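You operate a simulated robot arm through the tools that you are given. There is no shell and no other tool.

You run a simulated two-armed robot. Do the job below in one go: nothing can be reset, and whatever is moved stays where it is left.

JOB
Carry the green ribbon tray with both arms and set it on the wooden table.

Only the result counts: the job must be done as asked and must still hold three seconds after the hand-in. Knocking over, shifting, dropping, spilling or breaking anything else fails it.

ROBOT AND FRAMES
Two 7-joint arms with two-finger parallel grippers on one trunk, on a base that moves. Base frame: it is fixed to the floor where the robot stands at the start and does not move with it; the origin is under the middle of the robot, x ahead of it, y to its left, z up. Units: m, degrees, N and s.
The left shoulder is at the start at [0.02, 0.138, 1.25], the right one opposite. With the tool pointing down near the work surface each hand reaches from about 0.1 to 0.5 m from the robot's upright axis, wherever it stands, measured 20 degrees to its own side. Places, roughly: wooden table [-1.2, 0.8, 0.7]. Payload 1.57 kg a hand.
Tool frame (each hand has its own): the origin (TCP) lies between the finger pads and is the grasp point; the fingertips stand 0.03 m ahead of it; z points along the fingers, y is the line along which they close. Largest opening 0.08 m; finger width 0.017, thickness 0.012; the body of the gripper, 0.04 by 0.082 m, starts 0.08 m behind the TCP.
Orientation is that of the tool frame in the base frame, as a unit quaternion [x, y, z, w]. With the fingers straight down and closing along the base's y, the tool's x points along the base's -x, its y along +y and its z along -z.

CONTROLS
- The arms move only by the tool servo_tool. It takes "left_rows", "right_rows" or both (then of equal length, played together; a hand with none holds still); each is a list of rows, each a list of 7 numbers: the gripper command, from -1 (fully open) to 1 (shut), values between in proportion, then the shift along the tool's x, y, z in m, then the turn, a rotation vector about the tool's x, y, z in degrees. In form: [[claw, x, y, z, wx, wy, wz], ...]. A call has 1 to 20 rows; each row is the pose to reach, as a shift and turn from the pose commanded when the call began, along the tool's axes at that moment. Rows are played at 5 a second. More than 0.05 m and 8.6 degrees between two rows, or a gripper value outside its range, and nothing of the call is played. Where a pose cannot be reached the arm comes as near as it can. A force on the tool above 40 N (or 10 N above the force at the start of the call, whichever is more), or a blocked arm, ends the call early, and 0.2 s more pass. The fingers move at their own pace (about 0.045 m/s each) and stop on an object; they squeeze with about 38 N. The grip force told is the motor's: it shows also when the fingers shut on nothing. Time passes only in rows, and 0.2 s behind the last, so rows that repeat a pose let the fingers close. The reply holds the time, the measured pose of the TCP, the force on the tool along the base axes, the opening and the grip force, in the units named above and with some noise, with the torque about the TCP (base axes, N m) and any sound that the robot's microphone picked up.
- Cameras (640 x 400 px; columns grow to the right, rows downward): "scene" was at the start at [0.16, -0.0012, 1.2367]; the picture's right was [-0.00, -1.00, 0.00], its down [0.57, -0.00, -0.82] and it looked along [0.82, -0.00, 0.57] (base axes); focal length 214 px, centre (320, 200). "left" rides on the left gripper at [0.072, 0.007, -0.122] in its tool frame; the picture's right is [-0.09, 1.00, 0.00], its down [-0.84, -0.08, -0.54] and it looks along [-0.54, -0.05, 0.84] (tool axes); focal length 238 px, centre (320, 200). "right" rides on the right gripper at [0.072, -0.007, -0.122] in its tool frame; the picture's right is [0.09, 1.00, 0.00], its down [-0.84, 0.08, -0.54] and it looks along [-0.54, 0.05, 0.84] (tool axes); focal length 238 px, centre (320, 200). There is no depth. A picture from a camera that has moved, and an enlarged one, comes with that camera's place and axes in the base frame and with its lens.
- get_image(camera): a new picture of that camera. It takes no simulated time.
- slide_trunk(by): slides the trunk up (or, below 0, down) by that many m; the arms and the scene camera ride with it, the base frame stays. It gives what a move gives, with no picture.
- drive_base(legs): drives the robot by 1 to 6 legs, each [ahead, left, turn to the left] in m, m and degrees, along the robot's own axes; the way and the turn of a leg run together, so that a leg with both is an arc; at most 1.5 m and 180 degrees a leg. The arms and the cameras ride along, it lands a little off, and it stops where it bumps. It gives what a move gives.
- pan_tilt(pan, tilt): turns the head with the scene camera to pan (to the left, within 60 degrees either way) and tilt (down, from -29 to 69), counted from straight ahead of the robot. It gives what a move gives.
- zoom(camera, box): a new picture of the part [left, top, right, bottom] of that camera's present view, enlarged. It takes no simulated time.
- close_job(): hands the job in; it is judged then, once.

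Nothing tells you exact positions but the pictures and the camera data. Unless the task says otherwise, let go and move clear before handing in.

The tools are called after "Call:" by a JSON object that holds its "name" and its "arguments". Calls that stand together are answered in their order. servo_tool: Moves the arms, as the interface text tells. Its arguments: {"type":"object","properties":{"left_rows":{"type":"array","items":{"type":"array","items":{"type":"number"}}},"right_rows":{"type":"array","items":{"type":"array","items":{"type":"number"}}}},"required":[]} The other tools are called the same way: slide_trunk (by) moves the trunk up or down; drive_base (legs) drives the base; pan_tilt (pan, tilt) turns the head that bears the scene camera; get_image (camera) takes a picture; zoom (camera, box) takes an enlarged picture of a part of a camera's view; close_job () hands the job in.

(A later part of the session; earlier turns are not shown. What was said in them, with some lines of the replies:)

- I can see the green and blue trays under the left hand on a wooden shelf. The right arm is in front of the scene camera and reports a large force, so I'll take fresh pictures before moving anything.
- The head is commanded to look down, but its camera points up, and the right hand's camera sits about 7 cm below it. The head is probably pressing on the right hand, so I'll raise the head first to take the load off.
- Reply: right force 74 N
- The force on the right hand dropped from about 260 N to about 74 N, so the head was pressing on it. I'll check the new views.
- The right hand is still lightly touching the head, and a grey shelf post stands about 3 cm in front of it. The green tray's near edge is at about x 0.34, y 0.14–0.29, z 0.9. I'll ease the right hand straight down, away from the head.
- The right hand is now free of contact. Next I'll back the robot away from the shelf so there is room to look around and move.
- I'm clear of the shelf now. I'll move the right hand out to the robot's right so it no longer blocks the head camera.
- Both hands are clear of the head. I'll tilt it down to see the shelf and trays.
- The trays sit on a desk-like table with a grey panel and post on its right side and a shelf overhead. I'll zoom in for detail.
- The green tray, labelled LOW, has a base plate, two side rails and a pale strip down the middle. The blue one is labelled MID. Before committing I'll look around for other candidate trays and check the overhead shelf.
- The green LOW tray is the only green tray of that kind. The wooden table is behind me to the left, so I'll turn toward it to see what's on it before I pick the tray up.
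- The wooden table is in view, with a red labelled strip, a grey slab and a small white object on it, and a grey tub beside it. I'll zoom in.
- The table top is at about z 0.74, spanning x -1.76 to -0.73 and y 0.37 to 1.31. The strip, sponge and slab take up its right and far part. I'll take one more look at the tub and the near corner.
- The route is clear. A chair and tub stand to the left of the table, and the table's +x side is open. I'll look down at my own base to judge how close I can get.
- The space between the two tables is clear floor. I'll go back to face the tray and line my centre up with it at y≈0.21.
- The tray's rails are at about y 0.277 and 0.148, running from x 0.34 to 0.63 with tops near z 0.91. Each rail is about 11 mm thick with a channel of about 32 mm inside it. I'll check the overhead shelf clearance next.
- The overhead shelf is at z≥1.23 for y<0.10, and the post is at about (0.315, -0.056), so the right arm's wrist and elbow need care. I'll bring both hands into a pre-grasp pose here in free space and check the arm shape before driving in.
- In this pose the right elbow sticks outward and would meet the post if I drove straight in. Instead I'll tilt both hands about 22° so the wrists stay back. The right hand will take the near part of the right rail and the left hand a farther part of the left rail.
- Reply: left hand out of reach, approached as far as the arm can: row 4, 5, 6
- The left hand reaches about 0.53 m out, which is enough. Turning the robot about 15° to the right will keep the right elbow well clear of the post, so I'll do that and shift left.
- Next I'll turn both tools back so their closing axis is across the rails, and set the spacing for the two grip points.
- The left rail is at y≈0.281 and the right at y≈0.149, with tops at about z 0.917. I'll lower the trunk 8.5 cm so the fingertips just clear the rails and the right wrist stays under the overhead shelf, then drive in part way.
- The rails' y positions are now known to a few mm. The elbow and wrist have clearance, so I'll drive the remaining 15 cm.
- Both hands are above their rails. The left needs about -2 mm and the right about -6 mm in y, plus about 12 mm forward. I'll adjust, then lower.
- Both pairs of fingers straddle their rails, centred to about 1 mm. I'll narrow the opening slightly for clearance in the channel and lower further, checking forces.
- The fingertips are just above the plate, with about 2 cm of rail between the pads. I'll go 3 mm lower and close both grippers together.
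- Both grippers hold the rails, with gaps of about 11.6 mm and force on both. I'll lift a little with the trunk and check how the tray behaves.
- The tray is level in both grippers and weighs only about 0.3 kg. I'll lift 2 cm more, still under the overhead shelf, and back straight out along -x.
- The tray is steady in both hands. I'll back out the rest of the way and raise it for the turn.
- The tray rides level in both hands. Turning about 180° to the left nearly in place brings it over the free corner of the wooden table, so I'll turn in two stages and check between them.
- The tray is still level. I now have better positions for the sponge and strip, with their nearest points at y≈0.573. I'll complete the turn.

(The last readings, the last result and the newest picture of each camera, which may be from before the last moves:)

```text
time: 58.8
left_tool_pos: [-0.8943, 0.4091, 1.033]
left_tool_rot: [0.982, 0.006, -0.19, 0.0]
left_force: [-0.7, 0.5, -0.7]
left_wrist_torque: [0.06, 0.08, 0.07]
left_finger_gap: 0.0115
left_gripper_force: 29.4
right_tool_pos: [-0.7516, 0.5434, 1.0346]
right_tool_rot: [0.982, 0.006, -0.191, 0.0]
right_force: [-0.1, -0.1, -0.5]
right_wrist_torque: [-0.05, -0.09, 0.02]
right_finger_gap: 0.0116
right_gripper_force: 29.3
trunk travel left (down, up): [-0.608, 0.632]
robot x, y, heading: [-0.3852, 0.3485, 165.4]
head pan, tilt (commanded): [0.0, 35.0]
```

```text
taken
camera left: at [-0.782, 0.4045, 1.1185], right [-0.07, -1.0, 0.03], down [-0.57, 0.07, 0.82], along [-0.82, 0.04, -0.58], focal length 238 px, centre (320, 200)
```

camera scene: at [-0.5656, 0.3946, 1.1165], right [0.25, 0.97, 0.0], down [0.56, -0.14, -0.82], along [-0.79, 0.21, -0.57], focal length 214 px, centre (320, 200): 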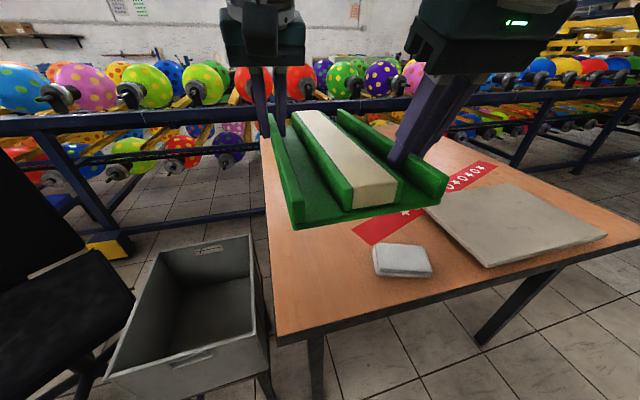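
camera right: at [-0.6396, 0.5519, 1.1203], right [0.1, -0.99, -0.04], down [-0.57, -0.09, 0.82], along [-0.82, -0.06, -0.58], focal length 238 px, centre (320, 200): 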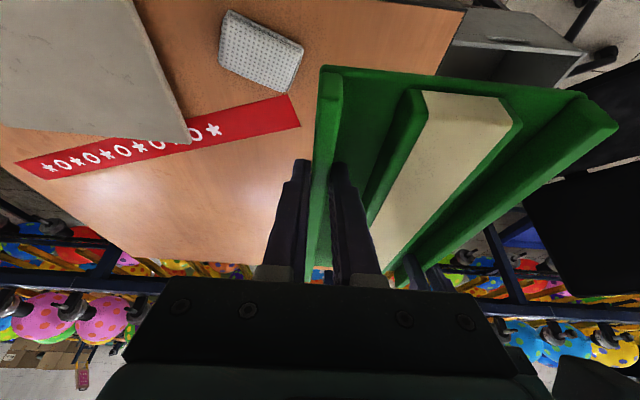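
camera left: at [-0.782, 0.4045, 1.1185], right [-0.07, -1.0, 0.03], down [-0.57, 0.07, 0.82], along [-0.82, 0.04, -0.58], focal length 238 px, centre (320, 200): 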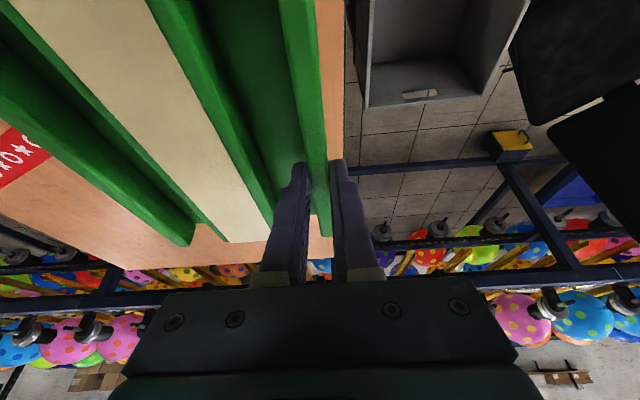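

The tray is over the table's free corner, with its centre at about (-0.825, 0.477). I'll move it about 9 cm farther in and re-check before lowering.

Call:
{"name": "drive_base", "arguments": {"legs": [[0.0852, 0.03, -0.5]]}}

Call:
{"name": "slide_trunk", "arguments": {"by": -0.15}}

Call:
{"name": "get_image", "arguments": {"camera": "scene"}}

Call:
{"name": "get_image", "arguments": {"camera": "right"}}

Call:
{"name": "get_image", "arguments": {"camera": "left"}}

```text
time: 59.9
left_tool_pos: [-0.9838, 0.4081, 1.0327]
left_tool_rot: [0.982, 0.002, -0.191, 0.0]
left_force: [0.2, 1.1, -1.8]
left_wrist_torque: [-0.01, 0.0, 0.07]
left_finger_gap: 0.0115
left_gripper_force: 28.7
right_tool_pos: [-0.84, 0.5406, 1.034]
right_tool_rot: [0.981, 0.002, -0.192, 0.0]
right_force: [-1.3, -1.4, -1.5]
right_wrist_torque: [-0.05, 0.01, 0.07]
right_finger_gap: 0.0116
right_gripper_force: 29.5
trunk travel left (down, up): [-0.608, 0.632]
robot x, y, heading: [-0.4726, 0.3435, 164.9]
head pan, tilt (commanded): [0.0, 35.0]
```

```text
time: 61.6
left_tool_pos: [-0.9838, 0.4072, 0.8824]
left_tool_rot: [0.982, 0.002, -0.191, 0.001]
left_force: [0.4, 0.2, -1.4]
left_wrist_torque: [0.04, -0.01, 0.07]
left_finger_gap: 0.0114
left_gripper_force: 28.6
right_tool_pos: [-0.8391, 0.5393, 0.8847]
right_tool_rot: [0.982, 0.002, -0.191, -0.001]
right_force: [-1.0, -0.7, -1.1]
right_wrist_torque: [0.0, 0.0, 0.04]
right_finger_gap: 0.0114
right_gripper_force: 29.1
trunk travel left (down, up): [-0.458, 0.782]
robot x, y, heading: [-0.4704, 0.3381, 164.7]
head pan, tilt (commanded): [0.0, 35.0]
```

```text
taken
camera scene: at [-0.6548, 0.3889, 0.9666], right [0.26, 0.97, 0.0], down [0.55, -0.15, -0.82], along [-0.79, 0.21, -0.57], focal length 214 px, centre (320, 200)
```

scene: 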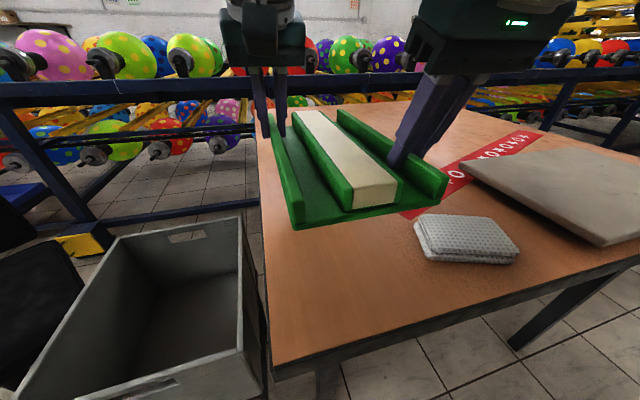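

```text
taken
camera right: at [-0.7276, 0.5467, 0.9703], right [0.09, -1.0, -0.04], down [-0.57, -0.08, 0.82], along [-0.82, -0.05, -0.58], focal length 238 px, centre (320, 200)
```

right: 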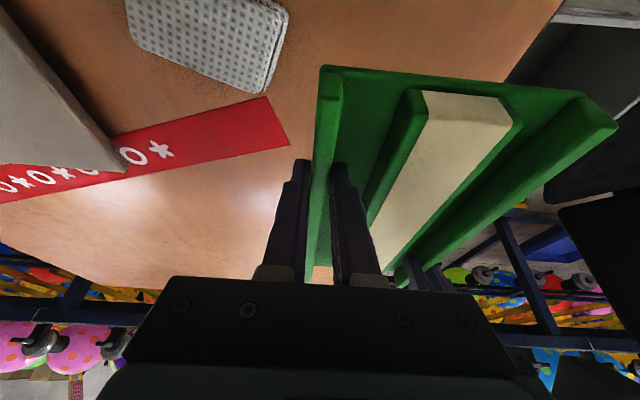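

```text
taken
camera left: at [-0.8711, 0.4005, 0.9684], right [-0.08, -1.0, 0.03], down [-0.57, 0.08, 0.82], along [-0.82, 0.05, -0.58], focal length 238 px, centre (320, 200)
```

left: 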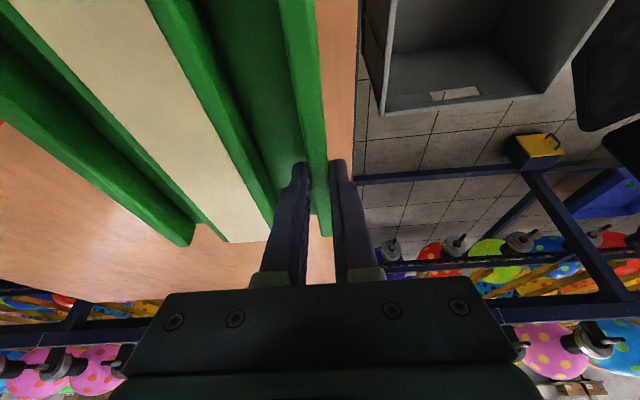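

The tray centre is over (-0.914, 0.474), with about 3 cm to the table's left edge and about 2.5 cm to the sponge and strip. I'll lower to just above the surface.

Call:
{"name": "slide_trunk", "arguments": {"by": -0.083}}

Call:
{"name": "get_image", "arguments": {"camera": "scene"}}

Call:
{"name": "get_image", "arguments": {"camera": "right"}}

Call:
{"name": "get_image", "arguments": {"camera": "left"}}

```text
time: 62.8
left_tool_pos: [-0.9852, 0.4082, 0.8003]
left_tool_rot: [0.982, 0.002, -0.191, 0.001]
left_force: [1.2, 1.2, -1.9]
left_wrist_torque: [-0.01, 0.01, 0.07]
left_finger_gap: 0.0117
left_gripper_force: 29.1
right_tool_pos: [-0.8396, 0.5389, 0.8016]
right_tool_rot: [0.981, 0.003, -0.192, -0.001]
right_force: [-0.2, -0.7, -0.6]
right_wrist_torque: [-0.02, 0.03, 0.06]
right_finger_gap: 0.0114
right_gripper_force: 29.4
trunk travel left (down, up): [-0.375, 0.865]
robot x, y, heading: [-0.476, 0.3388, 164.9]
head pan, tilt (commanded): [0.0, 35.0]
```

```text
taken
camera scene: at [-0.6549, 0.3889, 0.8836], right [0.26, 0.97, 0.0], down [0.55, -0.15, -0.82], along [-0.79, 0.21, -0.57], focal length 214 px, centre (320, 200)
```

scene: 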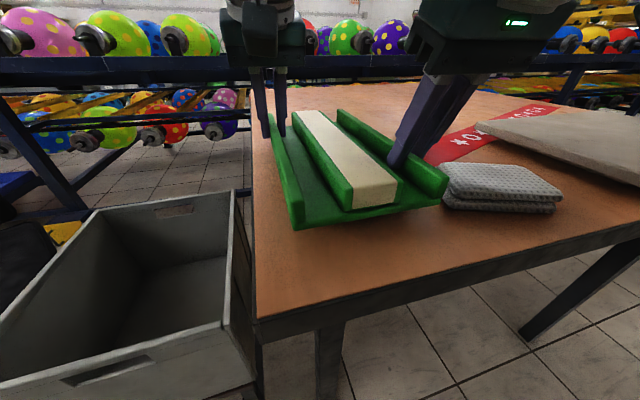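

```text
taken
camera right: at [-0.7276, 0.5468, 0.8873], right [0.09, -1.0, -0.04], down [-0.57, -0.08, 0.82], along [-0.82, -0.05, -0.58], focal length 238 px, centre (320, 200)
```

right: 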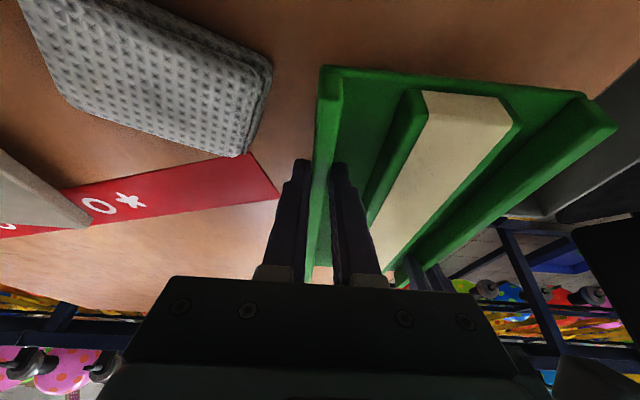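

```text
taken
camera left: at [-0.8711, 0.4005, 0.8854], right [-0.08, -1.0, 0.03], down [-0.57, 0.08, 0.82], along [-0.82, 0.05, -0.58], focal length 238 px, centre (320, 200)
```

left: 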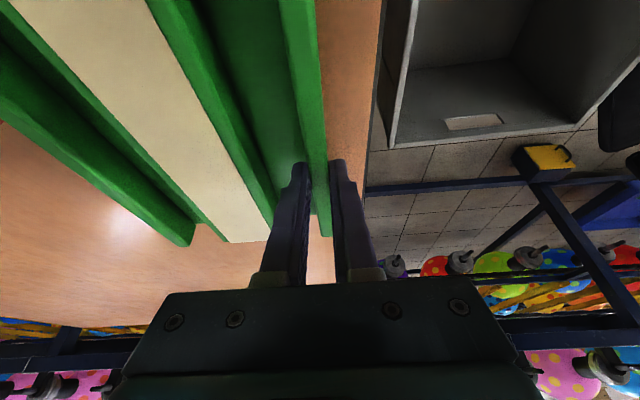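

Call:
{"name": "slide_trunk", "arguments": {"by": -0.01}}

Call:
{"name": "zoom", "arguments": {"camera": "scene", "box": [250, 90, 490, 240]}}

Call:
{"name": "zoom", "arguments": {"camera": "right", "box": [200, 40, 440, 190]}}

```text
time: 63.4
left_tool_pos: [-0.9835, 0.4061, 0.7887]
left_tool_rot: [0.982, 0.002, -0.19, 0.001]
left_force: [0.9, 0.7, -1.5]
left_wrist_torque: [0.01, -0.04, 0.05]
left_finger_gap: 0.0115
left_gripper_force: 29.3
right_tool_pos: [-0.8392, 0.5389, 0.7906]
right_tool_rot: [0.982, 0.002, -0.191, 0.0]
right_force: [-0.9, -1.1, -1.5]
right_wrist_torque: [-0.03, -0.01, 0.06]
right_finger_gap: 0.0116
right_gripper_force: 28.7
trunk travel left (down, up): [-0.365, 0.875]
robot x, y, heading: [-0.4752, 0.3398, 165.0]
head pan, tilt (commanded): [0.0, 35.0]
```

```text
2.67 times, centred on (370, 165) of scene
camera zoom: at [-0.6548, 0.3889, 0.8735], right [0.26, 0.97, 0.0], down [0.55, -0.15, -0.82], along [-0.79, 0.21, -0.57], focal length 572 px, centre (187, 293)
```

zoom: 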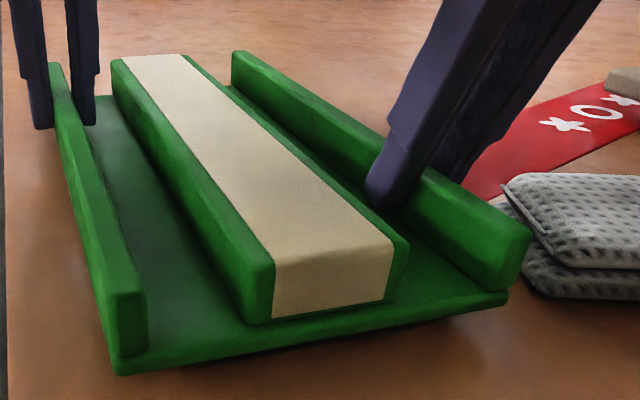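

```text
2.67 times, centred on (320, 115) of right
camera zoom: at [-0.7276, 0.5467, 0.8772], right [0.09, -1.0, -0.04], down [-0.57, -0.08, 0.82], along [-0.82, -0.05, -0.58], focal length 636 px, centre (320, 427)
```

zoom: 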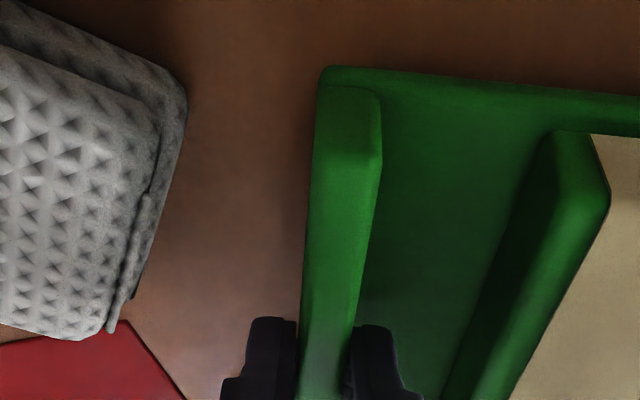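

Call:
{"name": "slide_trunk", "arguments": {"by": -0.004}}

Call:
{"name": "slide_trunk", "arguments": {"by": -0.003}}

Call:
{"name": "zoom", "arguments": {"camera": "scene", "box": [250, 90, 490, 240]}}

Call:
{"name": "zoom", "arguments": {"camera": "right", "box": [200, 40, 440, 190]}}

```text
time: 63.9
left_tool_pos: [-0.9832, 0.4066, 0.7849]
left_tool_rot: [0.981, 0.001, -0.192, -0.001]
left_force: [0.0, 1.2, -2.1]
left_wrist_torque: [0.03, 0.01, 0.07]
left_finger_gap: 0.0116
left_gripper_force: 28.6
right_tool_pos: [-0.8396, 0.5382, 0.7879]
right_tool_rot: [0.982, 0.002, -0.191, -0.001]
right_force: [-0.6, -0.7, -1.9]
right_wrist_torque: [-0.04, 0.0, 0.02]
right_finger_gap: 0.0114
right_gripper_force: 28.8
trunk travel left (down, up): [-0.361, 0.879]
robot x, y, heading: [-0.473, 0.3429, 165.1]
head pan, tilt (commanded): [0.0, 35.0]
```

```text
time: 64.5
left_tool_pos: [-0.9838, 0.4067, 0.7827]
left_tool_rot: [0.982, 0.002, -0.191, 0.001]
left_force: [-0.4, 0.6, -1.9]
left_wrist_torque: [0.03, -0.03, 0.07]
left_finger_gap: 0.0116
left_gripper_force: 29.5
right_tool_pos: [-0.8399, 0.5392, 0.7835]
right_tool_rot: [0.982, 0.002, -0.191, 0.0]
right_force: [0.1, -0.6, -1.5]
right_wrist_torque: [-0.06, 0.01, 0.01]
right_finger_gap: 0.0116
right_gripper_force: 28.7
trunk travel left (down, up): [-0.358, 0.882]
robot x, y, heading: [-0.4707, 0.3422, 165.1]
head pan, tilt (commanded): [0.0, 35.0]
```

```text
2.67 times, centred on (370, 165) of scene
camera zoom: at [-0.6548, 0.3889, 0.8665], right [0.26, 0.97, 0.0], down [0.55, -0.15, -0.82], along [-0.79, 0.21, -0.57], focal length 572 px, centre (187, 293)
```

zoom: 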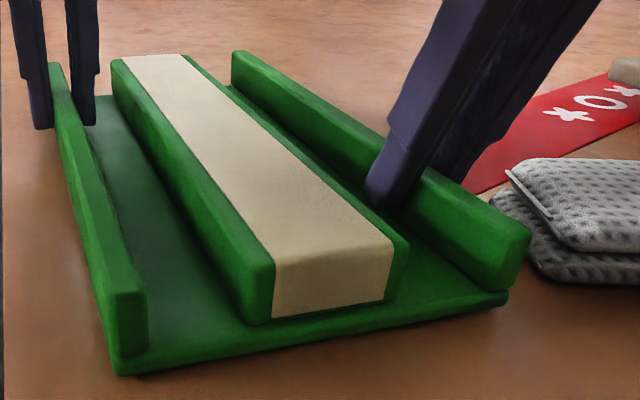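

```text
2.67 times, centred on (320, 115) of right
camera zoom: at [-0.7275, 0.5467, 0.8702], right [0.09, -1.0, -0.04], down [-0.57, -0.08, 0.82], along [-0.82, -0.05, -0.58], focal length 636 px, centre (320, 427)
```

zoom: 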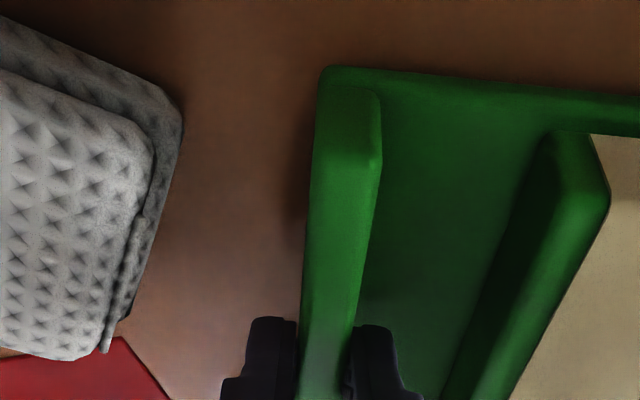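

It's still hanging free, since the forces are unchanged. I'll keep going in 2–3 mm steps.

Call:
{"name": "slide_trunk", "arguments": {"by": -0.003}}

Call:
{"name": "slide_trunk", "arguments": {"by": -0.002}}

```text
time: 65.0
left_tool_pos: [-0.9838, 0.4061, 0.7819]
left_tool_rot: [0.982, 0.001, -0.191, 0.001]
left_force: [3.3, -1.5, 7.3]
left_wrist_torque: [-0.07, -0.84, 0.04]
left_finger_gap: 0.0118
left_gripper_force: 28.8
right_tool_pos: [-0.8392, 0.5408, 0.7818]
right_tool_rot: [0.981, 0.002, -0.192, -0.001]
right_force: [4.8, -1.4, 11.0]
right_wrist_torque: [-0.06, -0.73, 0.02]
right_finger_gap: 0.0118
right_gripper_force: 29.0
trunk travel left (down, up): [-0.355, 0.885]
robot x, y, heading: [-0.4728, 0.3451, 165.1]
head pan, tilt (commanded): [0.0, 35.0]
```

```text
time: 65.5
left_tool_pos: [-0.9846, 0.4085, 0.7801]
left_tool_rot: [0.981, 0.002, -0.192, 0.0]
left_force: [12.3, -8.7, 27.6]
left_wrist_torque: [-0.22, 0.02, 0.08]
left_finger_gap: 0.0118
left_gripper_force: 29.1
right_tool_pos: [-0.8397, 0.54, 0.7819]
right_tool_rot: [0.981, 0.002, -0.195, -0.001]
right_force: [11.8, 2.6, 28.4]
right_wrist_torque: [-0.13, 0.07, 0.17]
right_finger_gap: 0.012
right_gripper_force: 29.5
trunk travel left (down, up): [-0.353, 0.887]
robot x, y, heading: [-0.473, 0.339, 165.3]
head pan, tilt (commanded): [0.0, 35.0]
```

The tray is on the table and pressed slightly. I'll ease up 2 mm to take off the preload before releasing.

Call:
{"name": "slide_trunk", "arguments": {"by": 0.0022}}

Call:
{"name": "zoom", "arguments": {"camera": "scene", "box": [250, 90, 490, 240]}}

```text
time: 66.0
left_tool_pos: [-0.9843, 0.4063, 0.7791]
left_tool_rot: [0.982, 0.002, -0.191, 0.0]
left_force: [8.7, -4.1, 18.8]
left_wrist_torque: [-0.12, 0.67, 0.12]
left_finger_gap: 0.0118
left_gripper_force: 29.2
right_tool_pos: [-0.8408, 0.5396, 0.7823]
right_tool_rot: [0.981, 0.004, -0.191, 0.0]
right_force: [5.1, 0.0, 15.0]
right_wrist_torque: [-0.05, 0.76, 0.03]
right_finger_gap: 0.0112
right_gripper_force: 28.8
trunk travel left (down, up): [-0.355, 0.885]
robot x, y, heading: [-0.4732, 0.3423, 165.0]
head pan, tilt (commanded): [0.0, 35.0]
```

```text
2.67 times, centred on (370, 165) of scene
camera zoom: at [-0.6554, 0.3889, 0.8637], right [0.26, 0.97, 0.0], down [0.55, -0.15, -0.82], along [-0.79, 0.21, -0.57], focal length 572 px, centre (187, 293)
```

zoom: 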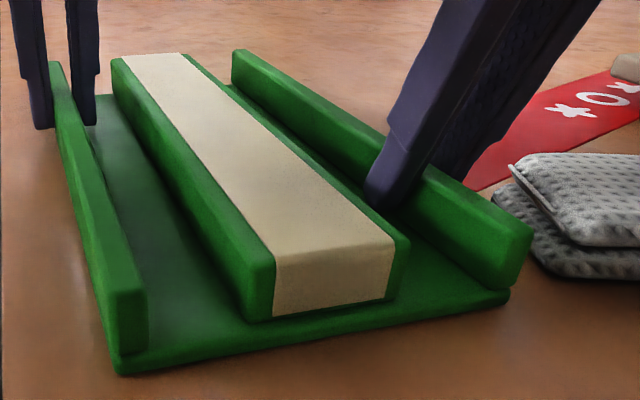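

Call:
{"name": "slide_trunk", "arguments": {"by": 0.001}}

```text
time: 66.5
left_tool_pos: [-0.9845, 0.4061, 0.7806]
left_tool_rot: [0.982, 0.001, -0.19, 0.0]
left_force: [3.6, -0.5, 5.7]
left_wrist_torque: [0.02, 0.43, 0.02]
left_finger_gap: 0.0116
left_gripper_force: 29.0
right_tool_pos: [-0.8409, 0.539, 0.7823]
right_tool_rot: [0.982, 0.003, -0.19, 0.0]
right_force: [-2.7, -0.8, 0.3]
right_wrist_torque: [-0.04, 0.51, -0.03]
right_finger_gap: 0.0119
right_gripper_force: 28.7
trunk travel left (down, up): [-0.356, 0.884]
robot x, y, heading: [-0.4771, 0.3438, 164.8]
head pan, tilt (commanded): [0.0, 35.0]
```

The load is nearly neutral now. I'll open both grippers together, to about 3 cm, which stays clear of the sponge and the centre block.

Call:
{"name": "servo_tool", "arguments": {"left_rows": [[0.6, 0, 0, 0, 0, 0, 0], [0.4, 0, 0, 0, 0, 0, 0], [0.25, 0, 0, 0, 0, 0, 0], [0.25, 0, 0, 0, 0, 0, 0], [0.25, 0, 0, 0, 0, 0, 0]], "right_rows": [[0.6, 0, 0, 0, 0, 0, 0], [0.4, 0, 0, 0, 0, 0, 0], [0.25, 0, 0, 0, 0, 0, 0], [0.25, 0, 0, 0, 0, 0, 0], [0.25, 0, 0, 0, 0, 0, 0]]}}

Call:
{"name": "get_image", "arguments": {"camera": "scene"}}

Call:
{"name": "zoom", "arguments": {"camera": "left", "box": [240, 120, 400, 240]}}

Call:
{"name": "zoom", "arguments": {"camera": "right", "box": [240, 120, 400, 240]}}

```text
time: 67.7
left_tool_pos: [-0.9847, 0.4079, 0.7816]
left_tool_rot: [0.982, 0.002, -0.191, -0.001]
left_force: [-0.4, 0.3, 0.5]
left_wrist_torque: [0.01, -0.01, 0.02]
left_finger_gap: 0.0298
left_gripper_force: 0.0
right_tool_pos: [-0.8402, 0.5401, 0.7832]
right_tool_rot: [0.981, 0.003, -0.192, 0.0]
right_force: [0.4, 0.8, -0.2]
right_wrist_torque: [-0.02, -0.02, -0.01]
right_finger_gap: 0.0301
right_gripper_force: 0.1
trunk travel left (down, up): [-0.356, 0.884]
robot x, y, heading: [-0.4744, 0.3424, 164.9]
head pan, tilt (commanded): [0.0, 35.0]
```

```text
taken
camera scene: at [-0.655, 0.3889, 0.8648], right [0.26, 0.97, 0.0], down [0.55, -0.15, -0.82], along [-0.79, 0.21, -0.57], focal length 214 px, centre (320, 200)
```

scene: 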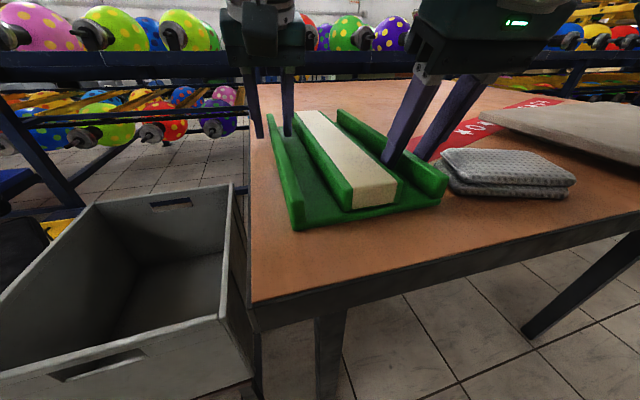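

```text
3.33 times, centred on (320, 180) of left
camera zoom: at [-0.8712, 0.4006, 0.8667], right [-0.08, -1.0, 0.03], down [-0.57, 0.08, 0.82], along [-0.82, 0.05, -0.58], focal length 794 px, centre (320, 267)
```

zoom: 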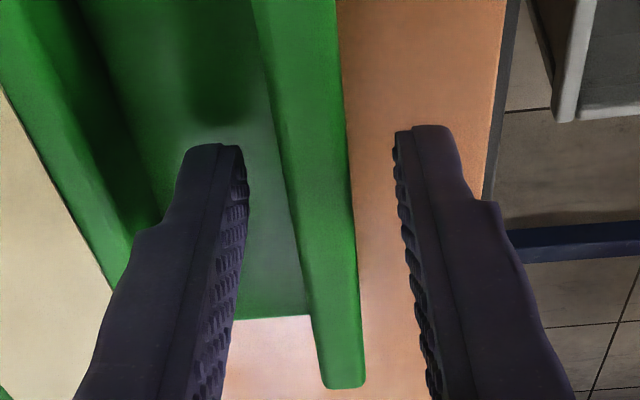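

```text
3.33 times, centred on (320, 180) of right
camera zoom: at [-0.7278, 0.5468, 0.8685], right [0.09, -1.0, -0.04], down [-0.57, -0.08, 0.82], along [-0.82, -0.05, -0.58], focal length 794 px, centre (320, 267)
```

zoom: 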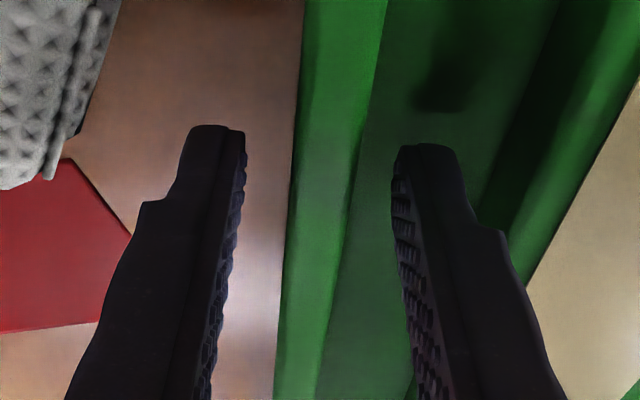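

Both grippers are open with clearance on each side of the rails, and the tray is resting on the table. I'll raise the hands straight up.

Call:
{"name": "slide_trunk", "arguments": {"by": 0.05}}

Call:
{"name": "slide_trunk", "arguments": {"by": 0.12}}

Call:
{"name": "get_image", "arguments": {"camera": "scene"}}

Call:
{"name": "get_image", "arguments": {"camera": "left"}}

Call:
{"name": "get_image", "arguments": {"camera": "right"}}

```text
time: 68.6
left_tool_pos: [-0.9844, 0.4069, 0.8296]
left_tool_rot: [0.981, 0.002, -0.191, 0.001]
left_force: [0.1, 0.3, 0.5]
left_wrist_torque: [0.02, 0.01, -0.01]
left_finger_gap: 0.03
left_gripper_force: 0.1
right_tool_pos: [-0.8395, 0.5406, 0.8319]
right_tool_rot: [0.982, 0.002, -0.191, 0.0]
right_force: [0.5, -0.1, 0.0]
right_wrist_torque: [-0.02, 0.01, 0.01]
right_finger_gap: 0.0301
right_gripper_force: 0.1
trunk travel left (down, up): [-0.406, 0.834]
robot x, y, heading: [-0.4754, 0.344, 164.9]
head pan, tilt (commanded): [0.0, 35.0]
```

```text
time: 70.1
left_tool_pos: [-0.9841, 0.4065, 0.9515]
left_tool_rot: [0.982, 0.001, -0.19, 0.0]
left_force: [0.4, 0.2, 0.0]
left_wrist_torque: [-0.01, -0.02, -0.04]
left_finger_gap: 0.03
left_gripper_force: 0.0
right_tool_pos: [-0.8398, 0.5397, 0.9512]
right_tool_rot: [0.981, 0.003, -0.192, 0.0]
right_force: [0.7, 0.5, 0.1]
right_wrist_torque: [-0.01, -0.01, 0.02]
right_finger_gap: 0.0298
right_gripper_force: 0.0
trunk travel left (down, up): [-0.526, 0.714]
robot x, y, heading: [-0.4747, 0.3422, 165.2]
head pan, tilt (commanded): [0.0, 35.0]
```

```text
taken
camera scene: at [-0.6549, 0.3889, 1.0348], right [0.26, 0.97, 0.0], down [0.55, -0.15, -0.82], along [-0.79, 0.21, -0.57], focal length 214 px, centre (320, 200)
```

scene: 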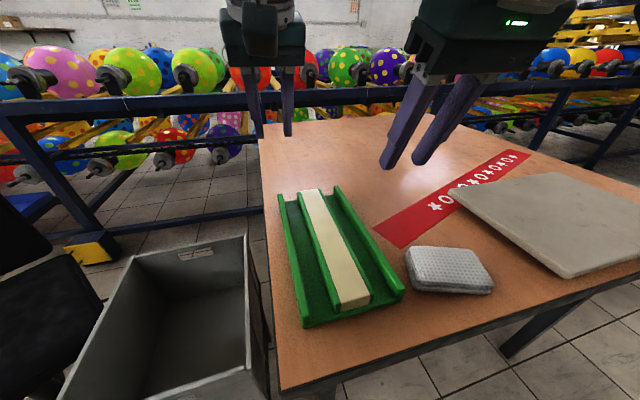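

```text
taken
camera left: at [-0.8712, 0.4005, 1.0366], right [-0.08, -1.0, 0.03], down [-0.57, 0.08, 0.82], along [-0.82, 0.05, -0.58], focal length 238 px, centre (320, 200)
```

left: 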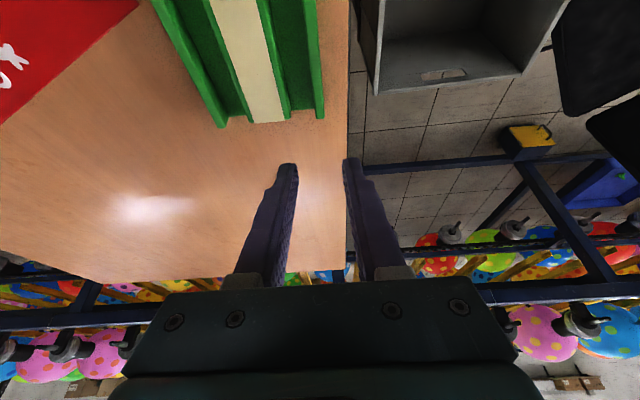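

```text
taken
camera right: at [-0.7277, 0.5468, 1.0384], right [0.09, -1.0, -0.04], down [-0.57, -0.08, 0.82], along [-0.82, -0.05, -0.58], focal length 238 px, centre (320, 200)
```

right: 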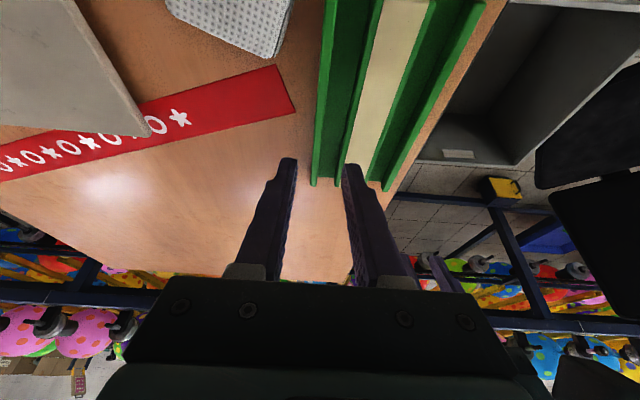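

The tray sits fully on the wooden table, clear of the sponge, strip and slab, and nothing else has moved. I'll back away and take one last look.

Call:
{"name": "drive_base", "arguments": {"legs": [[-0.2, 0, 0]]}}

Call:
{"name": "get_image", "arguments": {"camera": "scene"}}

Call:
{"name": "zoom", "arguments": {"camera": "scene", "box": [240, 130, 480, 280]}}

```text
time: 71.7
left_tool_pos: [-0.7943, 0.3567, 0.9506]
left_tool_rot: [0.982, 0.001, -0.191, 0.0]
left_force: [-0.2, 0.5, -0.6]
left_wrist_torque: [0.0, 0.0, 0.01]
left_finger_gap: 0.0302
left_gripper_force: 0.1
right_tool_pos: [-0.6501, 0.4898, 0.952]
right_tool_rot: [0.981, 0.003, -0.192, 0.0]
right_force: [-0.3, 0.3, 0.0]
right_wrist_torque: [-0.02, 0.03, 0.02]
right_finger_gap: 0.0301
right_gripper_force: 0.1
trunk travel left (down, up): [-0.526, 0.714]
robot x, y, heading: [-0.2836, 0.2909, 165.2]
head pan, tilt (commanded): [0.0, 35.0]
```

```text
taken
camera scene: at [-0.4654, 0.3383, 1.0347], right [0.26, 0.97, 0.0], down [0.55, -0.15, -0.82], along [-0.79, 0.21, -0.57], focal length 214 px, centre (320, 200)
```

scene: 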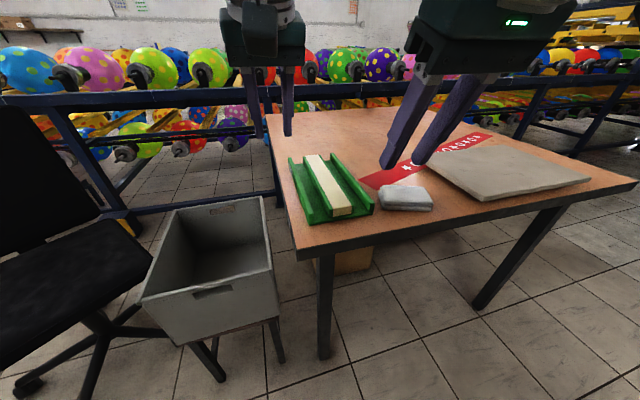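

```text
2.67 times, centred on (360, 205) of scene
camera zoom: at [-0.4654, 0.3383, 1.0347], right [0.26, 0.97, 0.0], down [0.55, -0.15, -0.82], along [-0.79, 0.21, -0.57], focal length 572 px, centre (213, 187)
```

zoom: 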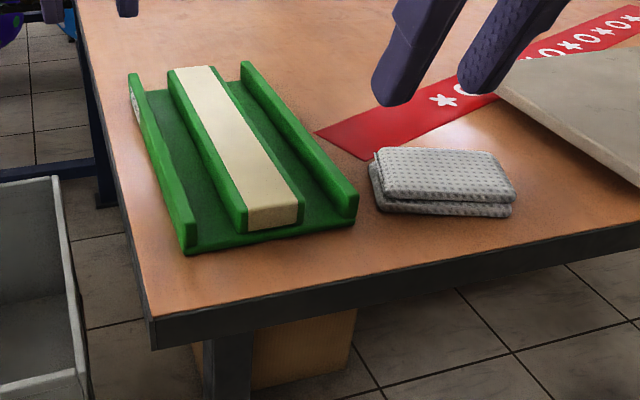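

The green tray lies flat and stable on the wooden table. Both hands are empty and clear, and the sponge, strip and slab are undisturbed, so I'm handing in.

Call:
{"name": "close_job", "arguments": {}}

```text
The job is handed in.
```

I carried the green ribbon tray with both arms and set it on the wooden table, and the job is handed in. It lies flat near the front-left corner, fully on the table, with a few centimetres to the table edges and to the sponge and red strip.

In the last pictures the sponge, red strip and grey slab were where they had been. I let go with both hands, lifted them clear and backed away before handing in.

- **Head pressing on the right hand:** at the start the robot's own head was pushing hard on its right hand. I freed that before moving anything else.
- **Small press on set-down:** the tray was pushed onto the table with about 56 N for a moment. I eased that off before opening the grippers.
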